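You operate a simulated robot arm through the tools that you are given. There is no shell and no other tool. Be economical: measure what you need, move in short steps, check, and stop when the job is done.

Carry out the task below with a simulated robot arm. There is one attempt and no reset: what you move stays moved.

Task
Take the small carton from the good bay and leave it on top of the small motor there.

It is judged by the outcome, as a careful person would: the job done as asked, and still so three seconds after it is handed in. It fails if anything else is knocked over, pushed out of place, dropped, spilled or broken.

Robot
A 7-joint arm with a two-finger parallel gripper, fixed in place. Base frame: the origin is at the foot of the arm, x ahead of it, y to its left, z up; the work surface is at about z = 0. Readings come in mm, rad, newtons and seconds.
With the tool pointing down near the work surface it reaches from about 240 to 620 mm from the base axis. Its first joint turns from -1.152 to 1.152 rad. Payload 2.6 kg.
The tool frame sits at the grasp point between the pads (the TCP): z along the fingers, y along the line on which they close. The tips reach 30 mm beyond it. The gripper opens to 94 mm. The fingers are 28 mm wide and 10 mm thick; the gripper's body (50 by 96 mm) begins 55 mm behind the TCP.
Orientation is told as [roll, pitch, yaw] about the base's x, y, z axes, in that order, counted from this pose: with the fingers straight down and closing along the base's y, the tool's x points along the base's -x, its y along +y and its z along -z.

Tools
- The arm moves only by the tool servo_tool. Its argument "rows" is a list of rows, each a list of 3 entries, a list of its own where there are three numbers: the shift along the base's x, y, z in mm, then the turn about the base's z in rad, then the gripper command, from -1 (shut) to 1 (fully open), values between in proportion. In form: [[[x, y, z], yaw, grip], ...]. A call has 1 to 8 rows; each row is the pose to reach, as a shift and turn from the pose commanded when the call began. Rows are played at 5 a second. More than 50 mm and 0.15 rad between two rows, or a gripper value outside its range, and nothing of the call is played. A pose out of reach is approached as far as the arm can. The call stops where the force on the tool passes 40 N (or 10 N more than at its start, if that is more) or the arm is blocked; 0.2 s more then pass. The fingers move at their own pace (about 72 mm/s each) and stop on an object; they squeeze with about 21 N. The grip force told is the motor's: it shows also when the fingers shut on nothing. Time passes only in rows, and 0.2 s behind the last, so rows that repeat a pose let the fingers close. The reply holds the time, the measured pose of the TCP, the force on the tool along the base axes, the opening and the grip force, in the units named above and with some noise.
- Cameras (640 x 400 px; columns grow to the right, rows downward): "scene" is fixed at [43.7, 450.7, 549.8]; the picture's right is [-0.63, -0.78, 0.00], its down [-0.55, 0.45, -0.70] and it looks along [0.55, -0.44, -0.71] (base axes); focal length 226 px, centre (320, 200). "wrist" rides on the gripper at [-37, 0, -58] in the tool frame; the picture's right is [0.00, -1.00, 0.00], its down [0.97, 0.00, -0.24] and it looks along [0.24, 0.00, 0.97] (tool axes); focal length 218 px, centre (320, 200).
- camera(camera): a new picture of that camera. It takes no simulated time.
- locate(camera, pixels): for up to 12 pixels [column, row] of the newest picture of that camera ("zoom" is the newest enlarged one), the place [x, y, z] in the base frame of the surface seen there, good to about 3 mm. It takes no simulated time.
- close_up(camera, box): a new picture of the part [left, top, right, bottom] of that camera's present view, enlarged. It takes no simulated time.
- close_job(): hands the job in; it is judged then, once.

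Work in short steps. Measure before you move; look again where a grasp or a placing could have gone wrong, and mend it. You have 60 turns and 26 pictures in all, those below and enlarged ones among them. Open the gripper and draw the arm clear of the work before you hand the job in, unless the task says otherwise; then end with one line.

The tools are called after ">>>" by a JSON object that holds its "name" and its "arguments". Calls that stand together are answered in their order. servo_tool: Moves the arm, as the interface text tells. Its arguments: {"type":"object","properties":{"rows":{"type":"array","items":{"type":"array"}}},"required":["rows"]} The other tools are called the same way: camera (camera) takes a picture; locate (camera, pixels) gives the place of the surface under pixels of a picture; close_up (camera, box) takes an enlarged picture of a part of a camera's view; close_job () hands the job in.

At the start:

```text
t: 0.0
tcp_pos: [224.5, 283.9, 379.2]
tool_rot: [-0.001, -0.001, 0.0]
contact_force: [-0.4, 0.6, 0.0]
opening: 94.1
gripper_force: 0.2
```

scene: 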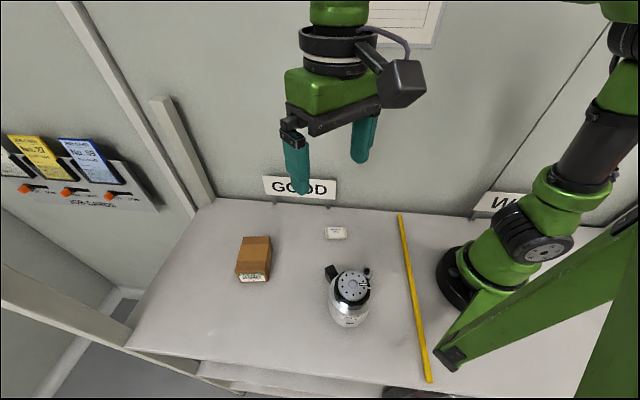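
wrist: 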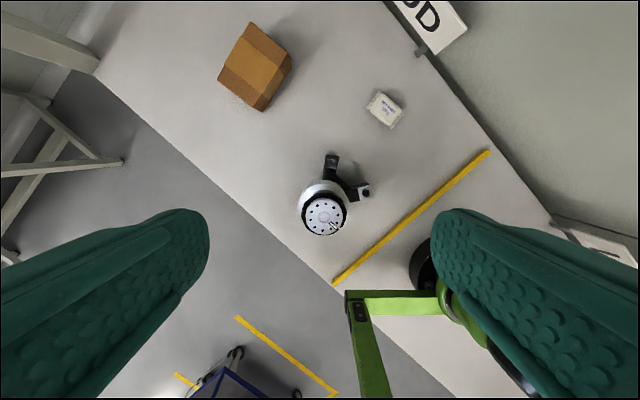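

The scene shows a brown box near (254,258), a small white item near (336,232) and the motor near (350,295). I take a close-up to tell them apart and measure them.

>>> {"name": "close_up", "arguments": {"camera": "scene", "box": [220, 210, 400, 335]}}

>>> {"name": "close_up", "arguments": {"camera": "wrist", "box": [200, 10, 420, 250]}}

```text
3.20 times, centred on (310, 272) of scene
```

zoom: 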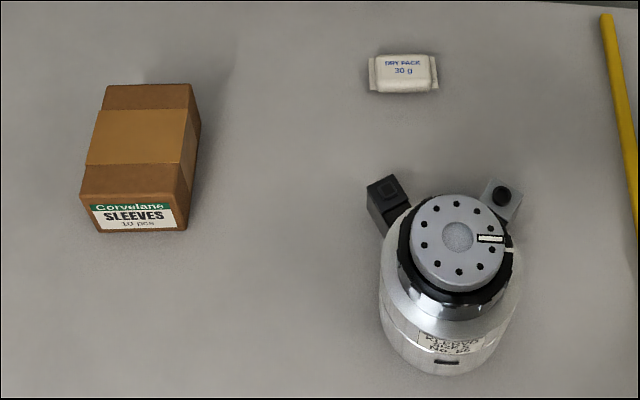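

```text
1.67 times, centred on (310, 130) of wrist
```

zoom: 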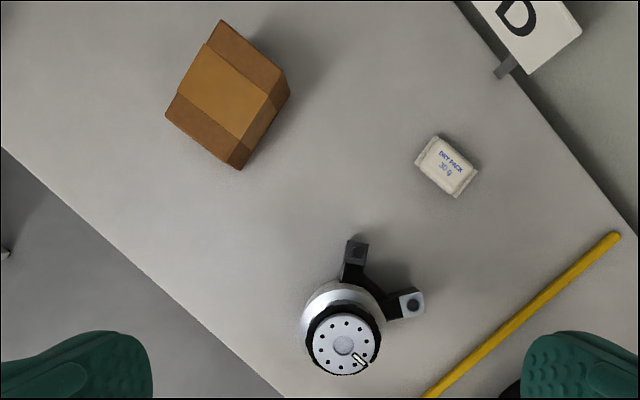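

The brown "SLEEVES" box is the carton, and the white item is a dry pack. I measure carton and motor points in the wrist zoom, plus some in the scene picture.

>>> {"name": "locate", "arguments": {"camera": "zoom", "pixels": [[223, 26], [273, 64], [170, 113], [222, 150], [238, 163], [286, 88], [222, 90], [344, 345], [318, 345], [372, 345], [344, 372], [344, 318]]}}

>>> {"name": "locate", "arguments": {"camera": "scene", "pixels": [[251, 237], [272, 238], [243, 268], [267, 266], [242, 276], [265, 280], [353, 287], [353, 270], [353, 300], [332, 272], [366, 272], [350, 322]]}}

```text
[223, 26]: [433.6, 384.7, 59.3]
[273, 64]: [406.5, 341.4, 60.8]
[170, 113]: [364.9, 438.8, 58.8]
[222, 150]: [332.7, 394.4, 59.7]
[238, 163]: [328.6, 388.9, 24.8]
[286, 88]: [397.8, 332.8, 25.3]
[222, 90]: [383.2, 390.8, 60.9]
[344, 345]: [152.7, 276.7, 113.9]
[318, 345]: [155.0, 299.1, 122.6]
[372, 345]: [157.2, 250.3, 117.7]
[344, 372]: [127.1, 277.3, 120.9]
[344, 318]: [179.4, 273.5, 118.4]
```

```text
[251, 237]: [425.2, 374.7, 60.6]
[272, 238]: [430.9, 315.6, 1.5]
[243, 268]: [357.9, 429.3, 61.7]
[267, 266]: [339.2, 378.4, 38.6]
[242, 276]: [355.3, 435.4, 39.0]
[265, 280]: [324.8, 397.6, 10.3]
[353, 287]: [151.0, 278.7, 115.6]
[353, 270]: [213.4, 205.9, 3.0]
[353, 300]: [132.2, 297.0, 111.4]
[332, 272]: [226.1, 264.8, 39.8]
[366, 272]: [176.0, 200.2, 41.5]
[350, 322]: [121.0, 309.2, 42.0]
```

The carton is about 88 x 53 x 60 mm, centred near (383.5, 390), with its long axis at about -36°. The motor's top is near (153, 276, 119). I move above the carton and turn the tool by -0.62 so the fingers close across its short side.

>>> {"name": "servo_tool", "arguments": {"rows": [[[32, 21, -20], -0.124, 1], [[64, 42, -40], -0.248, 1], [[96, 64, -60], -0.372, 1], [[128, 85, -80], -0.496, 1], [[159, 106, -100], -0.62, 1], [[159, 106, -140], -0.63, 1], [[159, 106, -180], -0.63, 1], [[159, 106, -180], -0.63, 1]]}}

>>> {"name": "camera", "arguments": {"camera": "wrist"}}

```text
t: 1.8
tcp_pos: [383.5, 390.5, 200.2]
tool_rot: [-0.001, 0.002, -0.631]
contact_force: [-1.1, -0.8, 1.0]
opening: 94.2
gripper_force: 0.0
```

```text
21 pictures are left
```

wrist: 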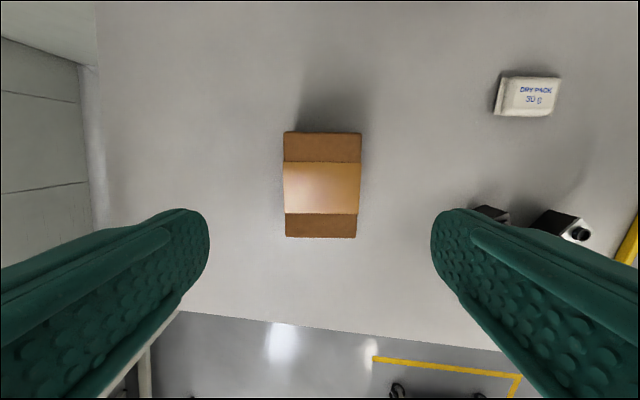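

The carton now sits square between the fingers (columns 285–360). I measure its top corners to refine the centre.

>>> {"name": "locate", "arguments": {"camera": "wrist", "pixels": [[287, 136], [358, 136], [288, 210], [355, 210], [289, 234], [353, 234], [322, 185]]}}

```text
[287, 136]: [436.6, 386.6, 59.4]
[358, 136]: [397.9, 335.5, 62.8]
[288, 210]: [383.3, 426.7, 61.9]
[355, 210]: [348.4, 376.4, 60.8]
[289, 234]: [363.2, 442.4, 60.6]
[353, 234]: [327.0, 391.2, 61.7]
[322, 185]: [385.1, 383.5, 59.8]
```

The carton's centre is about (381, 389), it is about 65 mm wide, and the yaw is good. I descend to z≈40 with the fingers open.

>>> {"name": "servo_tool", "arguments": {"rows": [[[-2, -1, -35], -0.01, 1], [[-2, -1, -70], -0.01, 1], [[-2, -1, -100], -0.01, 1], [[-2, -1, -125], -0.01, 1], [[-2, -1, -145], -0.01, 1], [[-2, -1, -160], -0.01, 1], [[-2, -1, -160], -0.01, 1]]}}

```text
t: 3.4
tcp_pos: [382.0, 387.9, 38.7]
tool_rot: [0.001, 0.0, -0.641]
contact_force: [0.7, 0.0, 0.4]
opening: 93.9
gripper_force: 0.1
```

The descent was free of contact. I close the fingers.

>>> {"name": "servo_tool", "arguments": {"rows": [[[0, 0, 0], 0, 0.5], [[0, 0, 0], 0, 0.2], [[0, 0, 0], 0, -0.2], [[0, 0, 0], 0, -1], [[0, 0, 0], 0, -1], [[0, 0, 0], 0, -1]]}}

```text
t: 4.8
tcp_pos: [381.6, 387.8, 39.5]
tool_rot: [0.0, 0.0, -0.64]
contact_force: [0.0, 0.4, 0.4]
opening: 74.3
gripper_force: 20.7
```

The fingers stopped at 74 mm with a firm grip, which is wider than I measured, so I look before lifting.

>>> {"name": "camera", "arguments": {"camera": "wrist"}}

>>> {"name": "close_up", "arguments": {"camera": "scene", "box": [180, 180, 340, 300]}}

```text
20 pictures are left
```

wrist: 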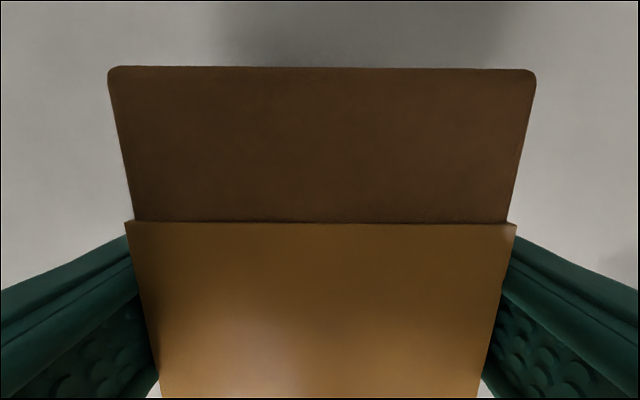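

```text
3.33 times, centred on (260, 240) of scene
```

zoom: 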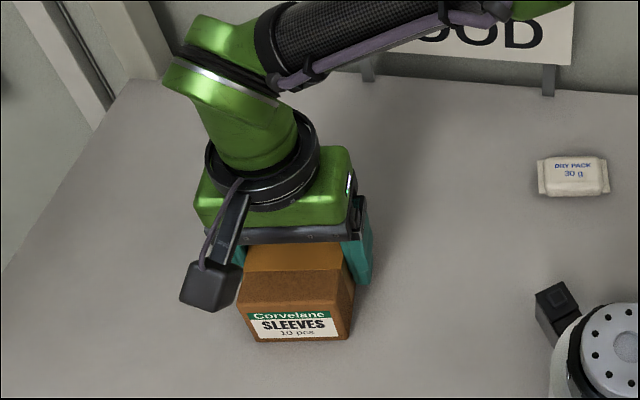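

The grip is on the carton's outer sleeve and looks sound. I lift it straight up, a little at first.

>>> {"name": "servo_tool", "arguments": {"rows": [[[0, 0, 5], 0, -1], [[0, 0, 15], 0, -1], [[0, 0, 30], 0, -1], [[0, 0, 50], 0, -1], [[0, 0, 50], 0, -1]]}}

>>> {"name": "close_up", "arguments": {"camera": "scene", "box": [180, 160, 340, 290]}}

```text
t: 6.0
tcp_pos: [381.6, 387.5, 89.8]
tool_rot: [0.001, 0.0, -0.64]
contact_force: [-0.2, 0.0, -1.5]
opening: 69.4
gripper_force: 21.2
```

```text
3.08 times, centred on (260, 225) of scene
```

zoom: 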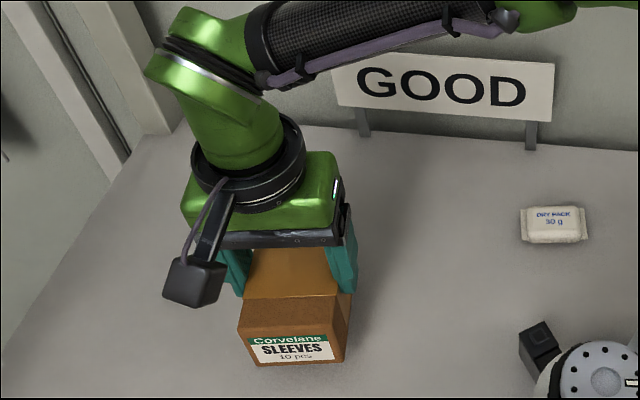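

The opening fell from 74 to 69 mm during the lift, so I check with the wrist camera for slip, tilt or crushing.

>>> {"name": "camera", "arguments": {"camera": "wrist"}}

>>> {"name": "locate", "arguments": {"camera": "zoom", "pixels": [[245, 300], [340, 297], [258, 275], [325, 270], [255, 362], [335, 357], [343, 350]]}}

```text
17 pictures are left
```

wrist: 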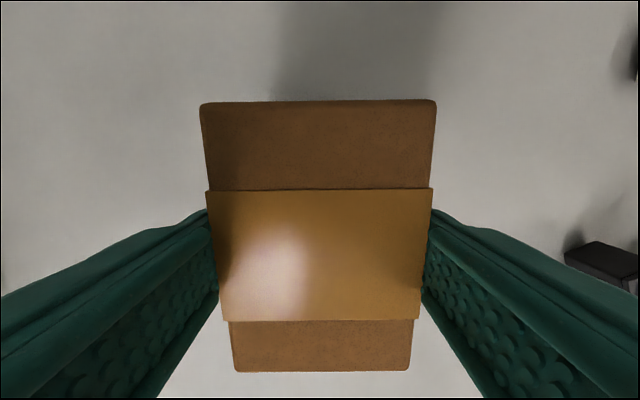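

```text
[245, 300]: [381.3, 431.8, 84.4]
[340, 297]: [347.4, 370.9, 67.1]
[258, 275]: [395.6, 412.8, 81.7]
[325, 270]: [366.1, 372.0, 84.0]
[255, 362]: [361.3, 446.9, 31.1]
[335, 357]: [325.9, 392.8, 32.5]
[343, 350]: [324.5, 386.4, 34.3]
```

The carton's top is now about 6 mm below the TCP, where it was 21 mm above. It has slipped down about 27 mm and seems wider at its base than at its top. I lower it to set it back down before it drops.

>>> {"name": "servo_tool", "arguments": {"rows": [[[0, 0, -8], 0, -1], [[0, 0, -14], 0, -1], [[0, 0, -18], 0, -1]]}}

>>> {"name": "close_up", "arguments": {"camera": "scene", "box": [200, 190, 320, 290]}}

```text
t: 6.8
tcp_pos: [382.7, 387.6, 70.4]
tool_rot: [0.0, -0.001, -0.639]
contact_force: [0.1, 0.5, -0.7]
opening: 69.5
gripper_force: 21.3
```

```text
4.00 times, centred on (260, 240) of scene
```

zoom: 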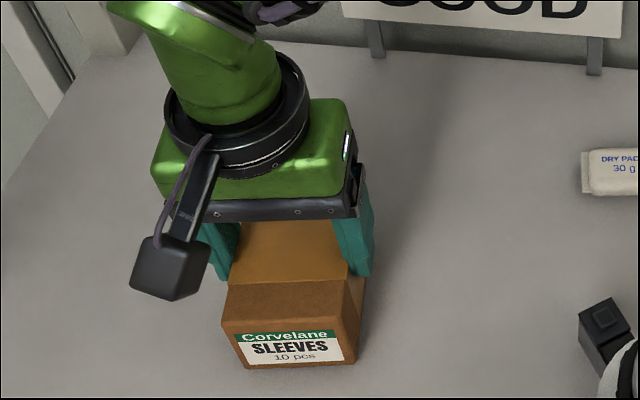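

The opening held at 69.5 mm, so the slip has stopped. I measure the carton's top and bottom edges to see how it sits.

>>> {"name": "locate", "arguments": {"camera": "zoom", "pixels": [[232, 287], [270, 260], [335, 275], [290, 290], [238, 357], [347, 352], [270, 310], [300, 240], [355, 250]]}}

>>> {"name": "servo_tool", "arguments": {"rows": [[[0, 0, 0], 0, -1], [[0, 0, 0], 0, -1], [[0, 0, 0], 0, -1], [[0, 0, 0], 0, -1], [[0, 0, 0], 0, -1]]}}

```text
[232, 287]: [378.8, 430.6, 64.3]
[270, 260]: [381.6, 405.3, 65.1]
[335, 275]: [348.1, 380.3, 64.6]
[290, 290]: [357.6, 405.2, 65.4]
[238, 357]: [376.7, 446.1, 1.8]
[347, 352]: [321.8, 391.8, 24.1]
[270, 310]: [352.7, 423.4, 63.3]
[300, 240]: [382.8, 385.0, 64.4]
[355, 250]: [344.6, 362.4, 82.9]
```

```text
t: 8.0
tcp_pos: [380.9, 386.8, 71.5]
tool_rot: [0.0, 0.0, -0.641]
contact_force: [0.1, 0.6, -1.2]
opening: 69.8
gripper_force: 21.3
```

The top is at z≈64.5 with the TCP at 71, and nothing changed over 1.2 s, so this hold on the upper part is steady. I test it by lifting slowly.

>>> {"name": "servo_tool", "arguments": {"rows": [[[0, 0, 4], 0, -1], [[0, 0, 9], 0, -1], [[0, 0, 15], 0, -1], [[0, 0, 21], 0, -1], [[0, 0, 26], 0, -1], [[0, 0, 30], 0, -1], [[0, 0, 30], 0, -1]]}}

>>> {"name": "camera", "arguments": {"camera": "wrist"}}

```text
t: 9.6
tcp_pos: [381.2, 387.7, 102.0]
tool_rot: [-0.001, 0.001, -0.642]
contact_force: [-0.1, 0.0, -2.4]
opening: 69.2
gripper_force: 20.8
```

```text
15 pictures are left
```

wrist: 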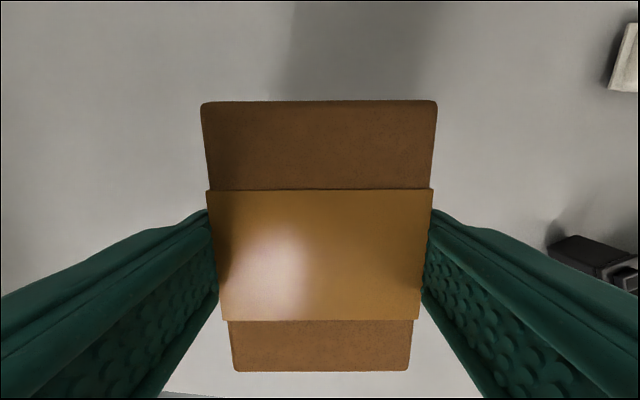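

The view is unchanged from before the lift, so the grip holds. I measure the carton's offset and level in the grip, then lift to a safe height.

>>> {"name": "locate", "arguments": {"camera": "wrist", "pixels": [[206, 106], [431, 106], [238, 366], [406, 366], [320, 105], [320, 367], [320, 250], [215, 200], [425, 200]]}}

>>> {"name": "servo_tool", "arguments": {"rows": [[[0, 0, 8], 0, -1], [[0, 0, 24], 0, -1], [[0, 0, 44], 0, -1], [[0, 0, 64], 0, -1], [[0, 0, 84], 0, -1], [[0, 0, 104], 0, -1], [[0, 0, 120], 0, -1], [[0, 0, 128], 0, -1]]}}

```text
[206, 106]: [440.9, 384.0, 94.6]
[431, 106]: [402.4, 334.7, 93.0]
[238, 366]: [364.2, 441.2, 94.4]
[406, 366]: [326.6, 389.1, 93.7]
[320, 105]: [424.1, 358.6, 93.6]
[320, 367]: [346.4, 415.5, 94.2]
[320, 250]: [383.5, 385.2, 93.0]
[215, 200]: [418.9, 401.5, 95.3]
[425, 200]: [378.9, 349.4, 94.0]
```

```text
t: 11.4
tcp_pos: [382.0, 387.5, 230.3]
tool_rot: [0.0, 0.0, -0.639]
contact_force: [-0.9, -0.4, -1.1]
opening: 69.5
gripper_force: 20.9
```

The carton is level and centred on the TCP (offset about +2, 0). Before carrying it over, I take a close look at the motor's top to find its centre and height.

>>> {"name": "close_up", "arguments": {"camera": "scene", "box": [315, 255, 395, 335]}}

```text
5.00 times, centred on (355, 295) of scene
```

zoom: 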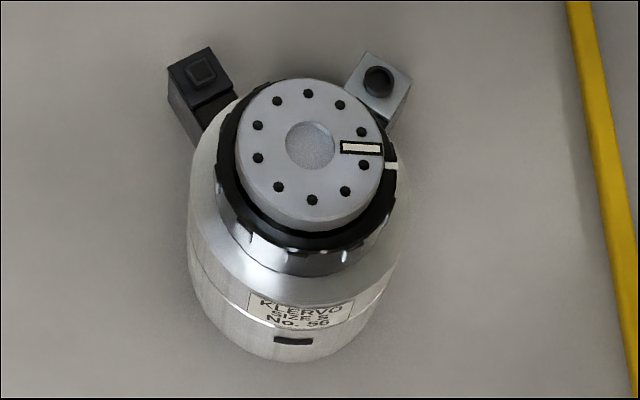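

>>> {"name": "locate", "arguments": {"camera": "zoom", "pixels": [[310, 144], [310, 84], [310, 205], [242, 144], [378, 144], [265, 100], [355, 190], [345, 100], [270, 185], [360, 147], [290, 110], [385, 185]]}}

```text
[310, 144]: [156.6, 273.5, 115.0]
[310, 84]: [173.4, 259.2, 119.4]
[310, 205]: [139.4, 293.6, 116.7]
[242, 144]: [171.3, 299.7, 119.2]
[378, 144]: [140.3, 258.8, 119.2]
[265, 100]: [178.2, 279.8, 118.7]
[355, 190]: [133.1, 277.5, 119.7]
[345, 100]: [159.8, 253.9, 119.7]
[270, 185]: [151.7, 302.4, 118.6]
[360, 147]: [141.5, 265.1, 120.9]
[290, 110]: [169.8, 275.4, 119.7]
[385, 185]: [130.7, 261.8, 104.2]
```

The motor's top disc is centred at about (155, 277), with a radius near 25 mm and its face at z≈119.5. I carry the carton towards it at this height, with its bottom at about 162.

>>> {"name": "servo_tool", "arguments": {"rows": [[[-9, -4.5, 0], 0, -1], [[-27, -13, 0], 0, -1], [[-50, -24, 0], 0, -1], [[-75, -36, 0], 0, -1], [[-100, -48, 0], 0, -1], [[-121, -58, 0], 0, -1], [[-136, -66, 0], 0, -1], [[-142, -69, 0], 0, -1]]}}

>>> {"name": "servo_tool", "arguments": {"rows": [[[-7, -3.5, 0], 0, -1], [[-20, -10, 0], 0, -1], [[-37, -18, 0], 0, -1], [[-54, -26, 0], 0, -1], [[-69, -33, 0], 0, -1], [[-80, -39, 0], 0, -1], [[-86, -41.5, 0], 0, -1], [[-86, -41.5, 0], 0, -1]]}}

>>> {"name": "camera", "arguments": {"camera": "scene"}}

>>> {"name": "camera", "arguments": {"camera": "wrist"}}

```text
t: 13.2
tcp_pos: [239.2, 318.1, 228.9]
tool_rot: [0.0, -0.001, -0.641]
contact_force: [0.7, 1.8, -1.5]
opening: 69.7
gripper_force: 20.8
```

```text
t: 15.0
tcp_pos: [152.9, 276.4, 229.6]
tool_rot: [0.0, -0.001, -0.642]
contact_force: [-0.7, 0.6, -0.7]
opening: 69.3
gripper_force: 21.0
```

```text
13 pictures are left
```

scene: 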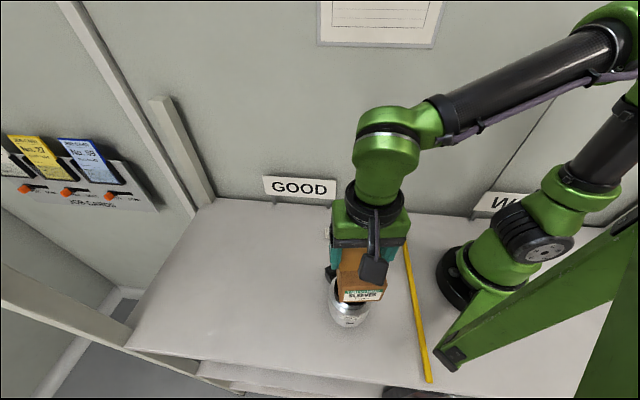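

```text
12 pictures are left
```

wrist: 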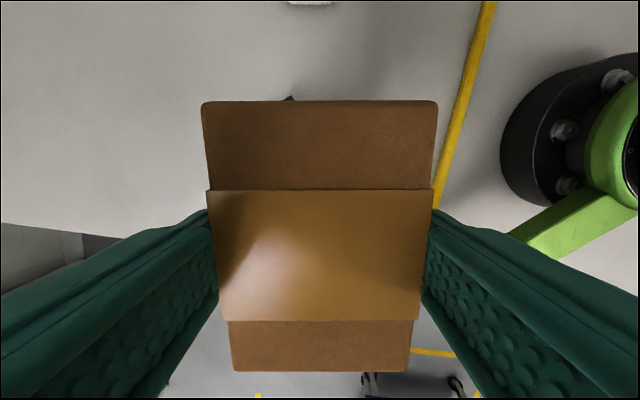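

The carton is above the motor, still in the same grip pose. I lower it to about 5 mm above the expected contact height.

>>> {"name": "servo_tool", "arguments": {"rows": [[[0, 0, -6], 0, -1], [[0, 0, -14], 0, -1], [[0, 0, -22], 0, -1], [[0, 0, -29], 0, -1], [[0, 0, -34], 0, -1], [[0, 0, -37], 0, -1], [[0, 0, -37], 0, -1]]}}

>>> {"name": "close_up", "arguments": {"camera": "scene", "box": [300, 220, 420, 340]}}

```text
t: 16.6
tcp_pos: [154.3, 276.5, 193.2]
tool_rot: [0.001, 0.0, -0.64]
contact_force: [-0.2, 0.4, -1.5]
opening: 69.7
gripper_force: 21.6
```

```text
3.33 times, centred on (360, 280) of scene
```

zoom: 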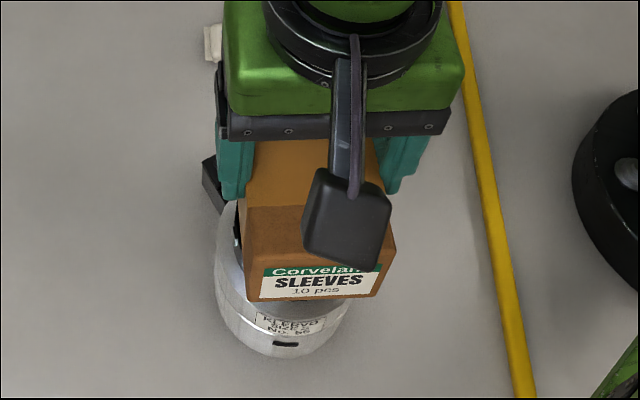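

By projection the label end should appear at column 357.3, and it is seen at 357.9, so the carton is well centred. I lower it gently, a millimetre at a time, watching the force.

>>> {"name": "servo_tool", "arguments": {"rows": [[[0, 0, -1], 0, -1], [[0, 0, -2], 0, -1], [[0, 0, -3], 0, -1], [[0, 0, -4], 0, -1], [[0, 0, -4], 0, -1]]}}

```text
t: 17.8
tcp_pos: [153.0, 276.8, 188.3]
tool_rot: [0.0, 0.001, -0.64]
contact_force: [-0.2, 0.5, -1.2]
opening: 69.5
gripper_force: 21.2
```

No contact yet, so I go on downward in small steps.

>>> {"name": "servo_tool", "arguments": {"rows": [[[0, 0, -0.7], 0, -1], [[0, 0, -1.4], 0, -1], [[0, 0, -2], 0, -1], [[0, 0, -2], 0, -1]]}}

```text
t: 18.8
tcp_pos: [154.7, 278.1, 186.6]
tool_rot: [0.001, 0.0, -0.641]
contact_force: [0.6, 0.3, -1.4]
opening: 69.3
gripper_force: 20.7
```

Still only the carton's own weight shows, so I lower it a little more.

>>> {"name": "servo_tool", "arguments": {"rows": [[[0, 0, -0.7], 0, -1], [[0, 0, -1.4], 0, -1], [[0, 0, -2], 0, -1], [[0, 0, -2], 0, -1]]}}

>>> {"name": "close_up", "arguments": {"camera": "scene", "box": [320, 250, 400, 330]}}

```text
t: 19.8
tcp_pos: [153.5, 278.6, 185.2]
tool_rot: [0.005, -0.001, -0.64]
contact_force: [-1.9, -4.7, 22.5]
opening: 70.0
gripper_force: 21.5
```

```text
5.00 times, centred on (360, 290) of scene
```

zoom: 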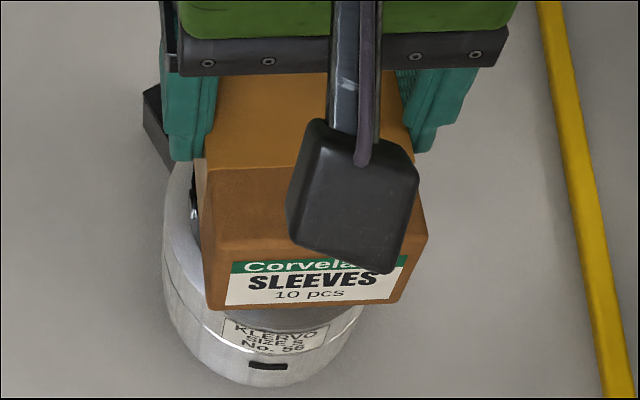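

Contact: 22 N up at TCP z≈185. I ease up about 0.8 mm to relax the press, then open the fingers gradually.

>>> {"name": "servo_tool", "arguments": {"rows": [[[0, 0, 0.4], 0, -1], [[0, 0, 0.8], 0, -1], [[0, 0, 0.8], 0, -1]]}}

```text
t: 20.6
tcp_pos: [153.6, 276.9, 185.6]
tool_rot: [-0.001, 0.0, -0.638]
contact_force: [0.5, 3.3, 6.4]
opening: 69.6
gripper_force: 21.2
```

The press is now light at 6 N. I open the fingers in stages.

>>> {"name": "servo_tool", "arguments": {"rows": [[[0, 0, 0], 0, 0.45], [[0, 0, 0], 0, 0.52], [[0, 0, 0], 0, 0.6], [[0, 0, 0], 0, 0.75], [[0, 0, 0], 0, 1], [[0, 0, 0], 0, 1]]}}

>>> {"name": "camera", "arguments": {"camera": "wrist"}}

>>> {"name": "close_up", "arguments": {"camera": "scene", "box": [320, 250, 400, 330]}}

```text
t: 22.0
tcp_pos: [154.5, 276.0, 185.6]
tool_rot: [0.001, 0.0, -0.641]
contact_force: [0.1, -0.7, 0.8]
opening: 94.1
gripper_force: 0.0
```

```text
9 pictures are left
```

wrist: 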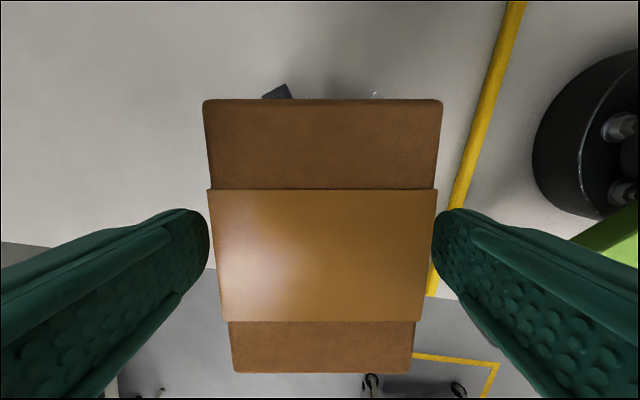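

```text
5.00 times, centred on (360, 290) of scene
```

zoom: 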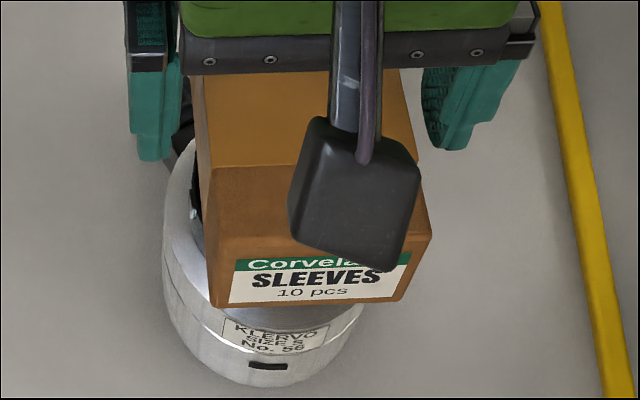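

The fingers are free and the carton rests level on the motor. I rise straight up and then draw aside.

>>> {"name": "servo_tool", "arguments": {"rows": [[[0, 0, 8], 0, 1], [[0, 0, 25], 0, 1], [[0, 0, 50], 0, 1], [[0, 0, 80], 0, 1], [[0, 0, 110], 0, 1], [[40, 0, 130], 0, 1], [[80, 0, 140], 0, 1], [[120, 0, 140], 0, 1]]}}

>>> {"name": "servo_tool", "arguments": {"rows": [[[40, 0, 0], 0, 1], [[80, 0, 0], 0, 1], [[110, 0, 0], 0, 1], [[110, 0, 0], 0, 1], [[110, 0, 0], 0, 1]]}}

>>> {"name": "camera", "arguments": {"camera": "scene"}}

>>> {"name": "close_up", "arguments": {"camera": "scene", "box": [300, 215, 420, 335]}}

```text
t: 23.8
tcp_pos: [274.9, 277.6, 326.5]
tool_rot: [-0.001, 0.001, -0.638]
contact_force: [0.1, 0.3, -0.8]
opening: 94.0
gripper_force: 0.0
```

```text
t: 25.0
tcp_pos: [383.6, 277.7, 326.3]
tool_rot: [0.001, 0.0, -0.64]
contact_force: [0.1, -0.4, -0.1]
opening: 94.2
gripper_force: 0.1
```

```text
7 pictures are left
```

scene: 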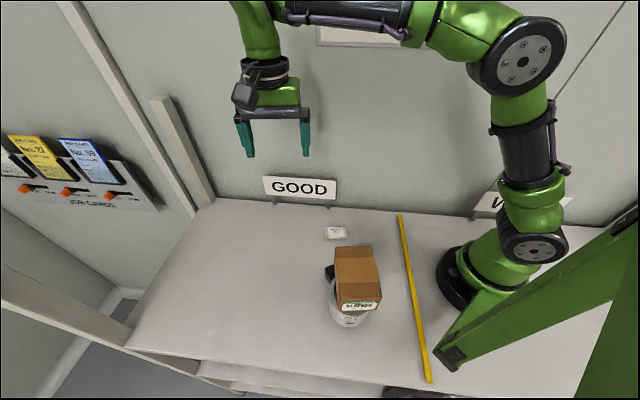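

```text
3.33 times, centred on (360, 275) of scene
```

zoom: 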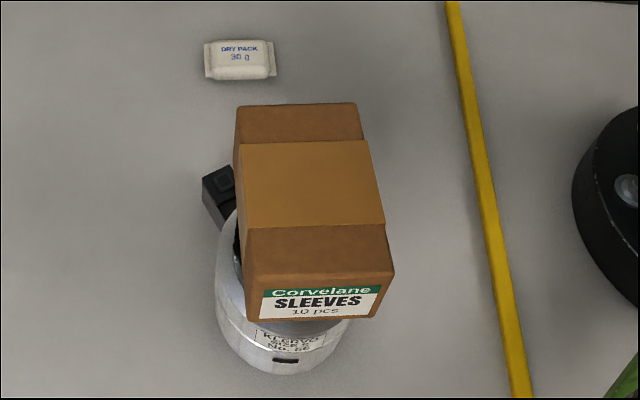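

The carton stands on the motor, and the dry pack and motor haven't moved. I check that its top is level.

>>> {"name": "locate", "arguments": {"camera": "zoom", "pixels": [[242, 110], [354, 108], [255, 270], [385, 265], [310, 185], [250, 220], [380, 215]]}}

```text
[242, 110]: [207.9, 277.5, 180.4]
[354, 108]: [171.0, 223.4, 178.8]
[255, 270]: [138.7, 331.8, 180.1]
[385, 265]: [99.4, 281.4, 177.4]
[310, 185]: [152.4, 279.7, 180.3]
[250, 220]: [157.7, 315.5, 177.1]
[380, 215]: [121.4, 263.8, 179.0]
```

The top is level at z≈179 and centred near (154, 278), over the motor's axis, and the arm is clear with the gripper open. I hand the job in.

>>> {"name": "close_job", "arguments": {}}

```text
The job is handed in.
```

The small carton is resting level and centred on top of the small motor in the good bay; it slipped in the grip on the first lift, but nothing fell and nothing else was moved.
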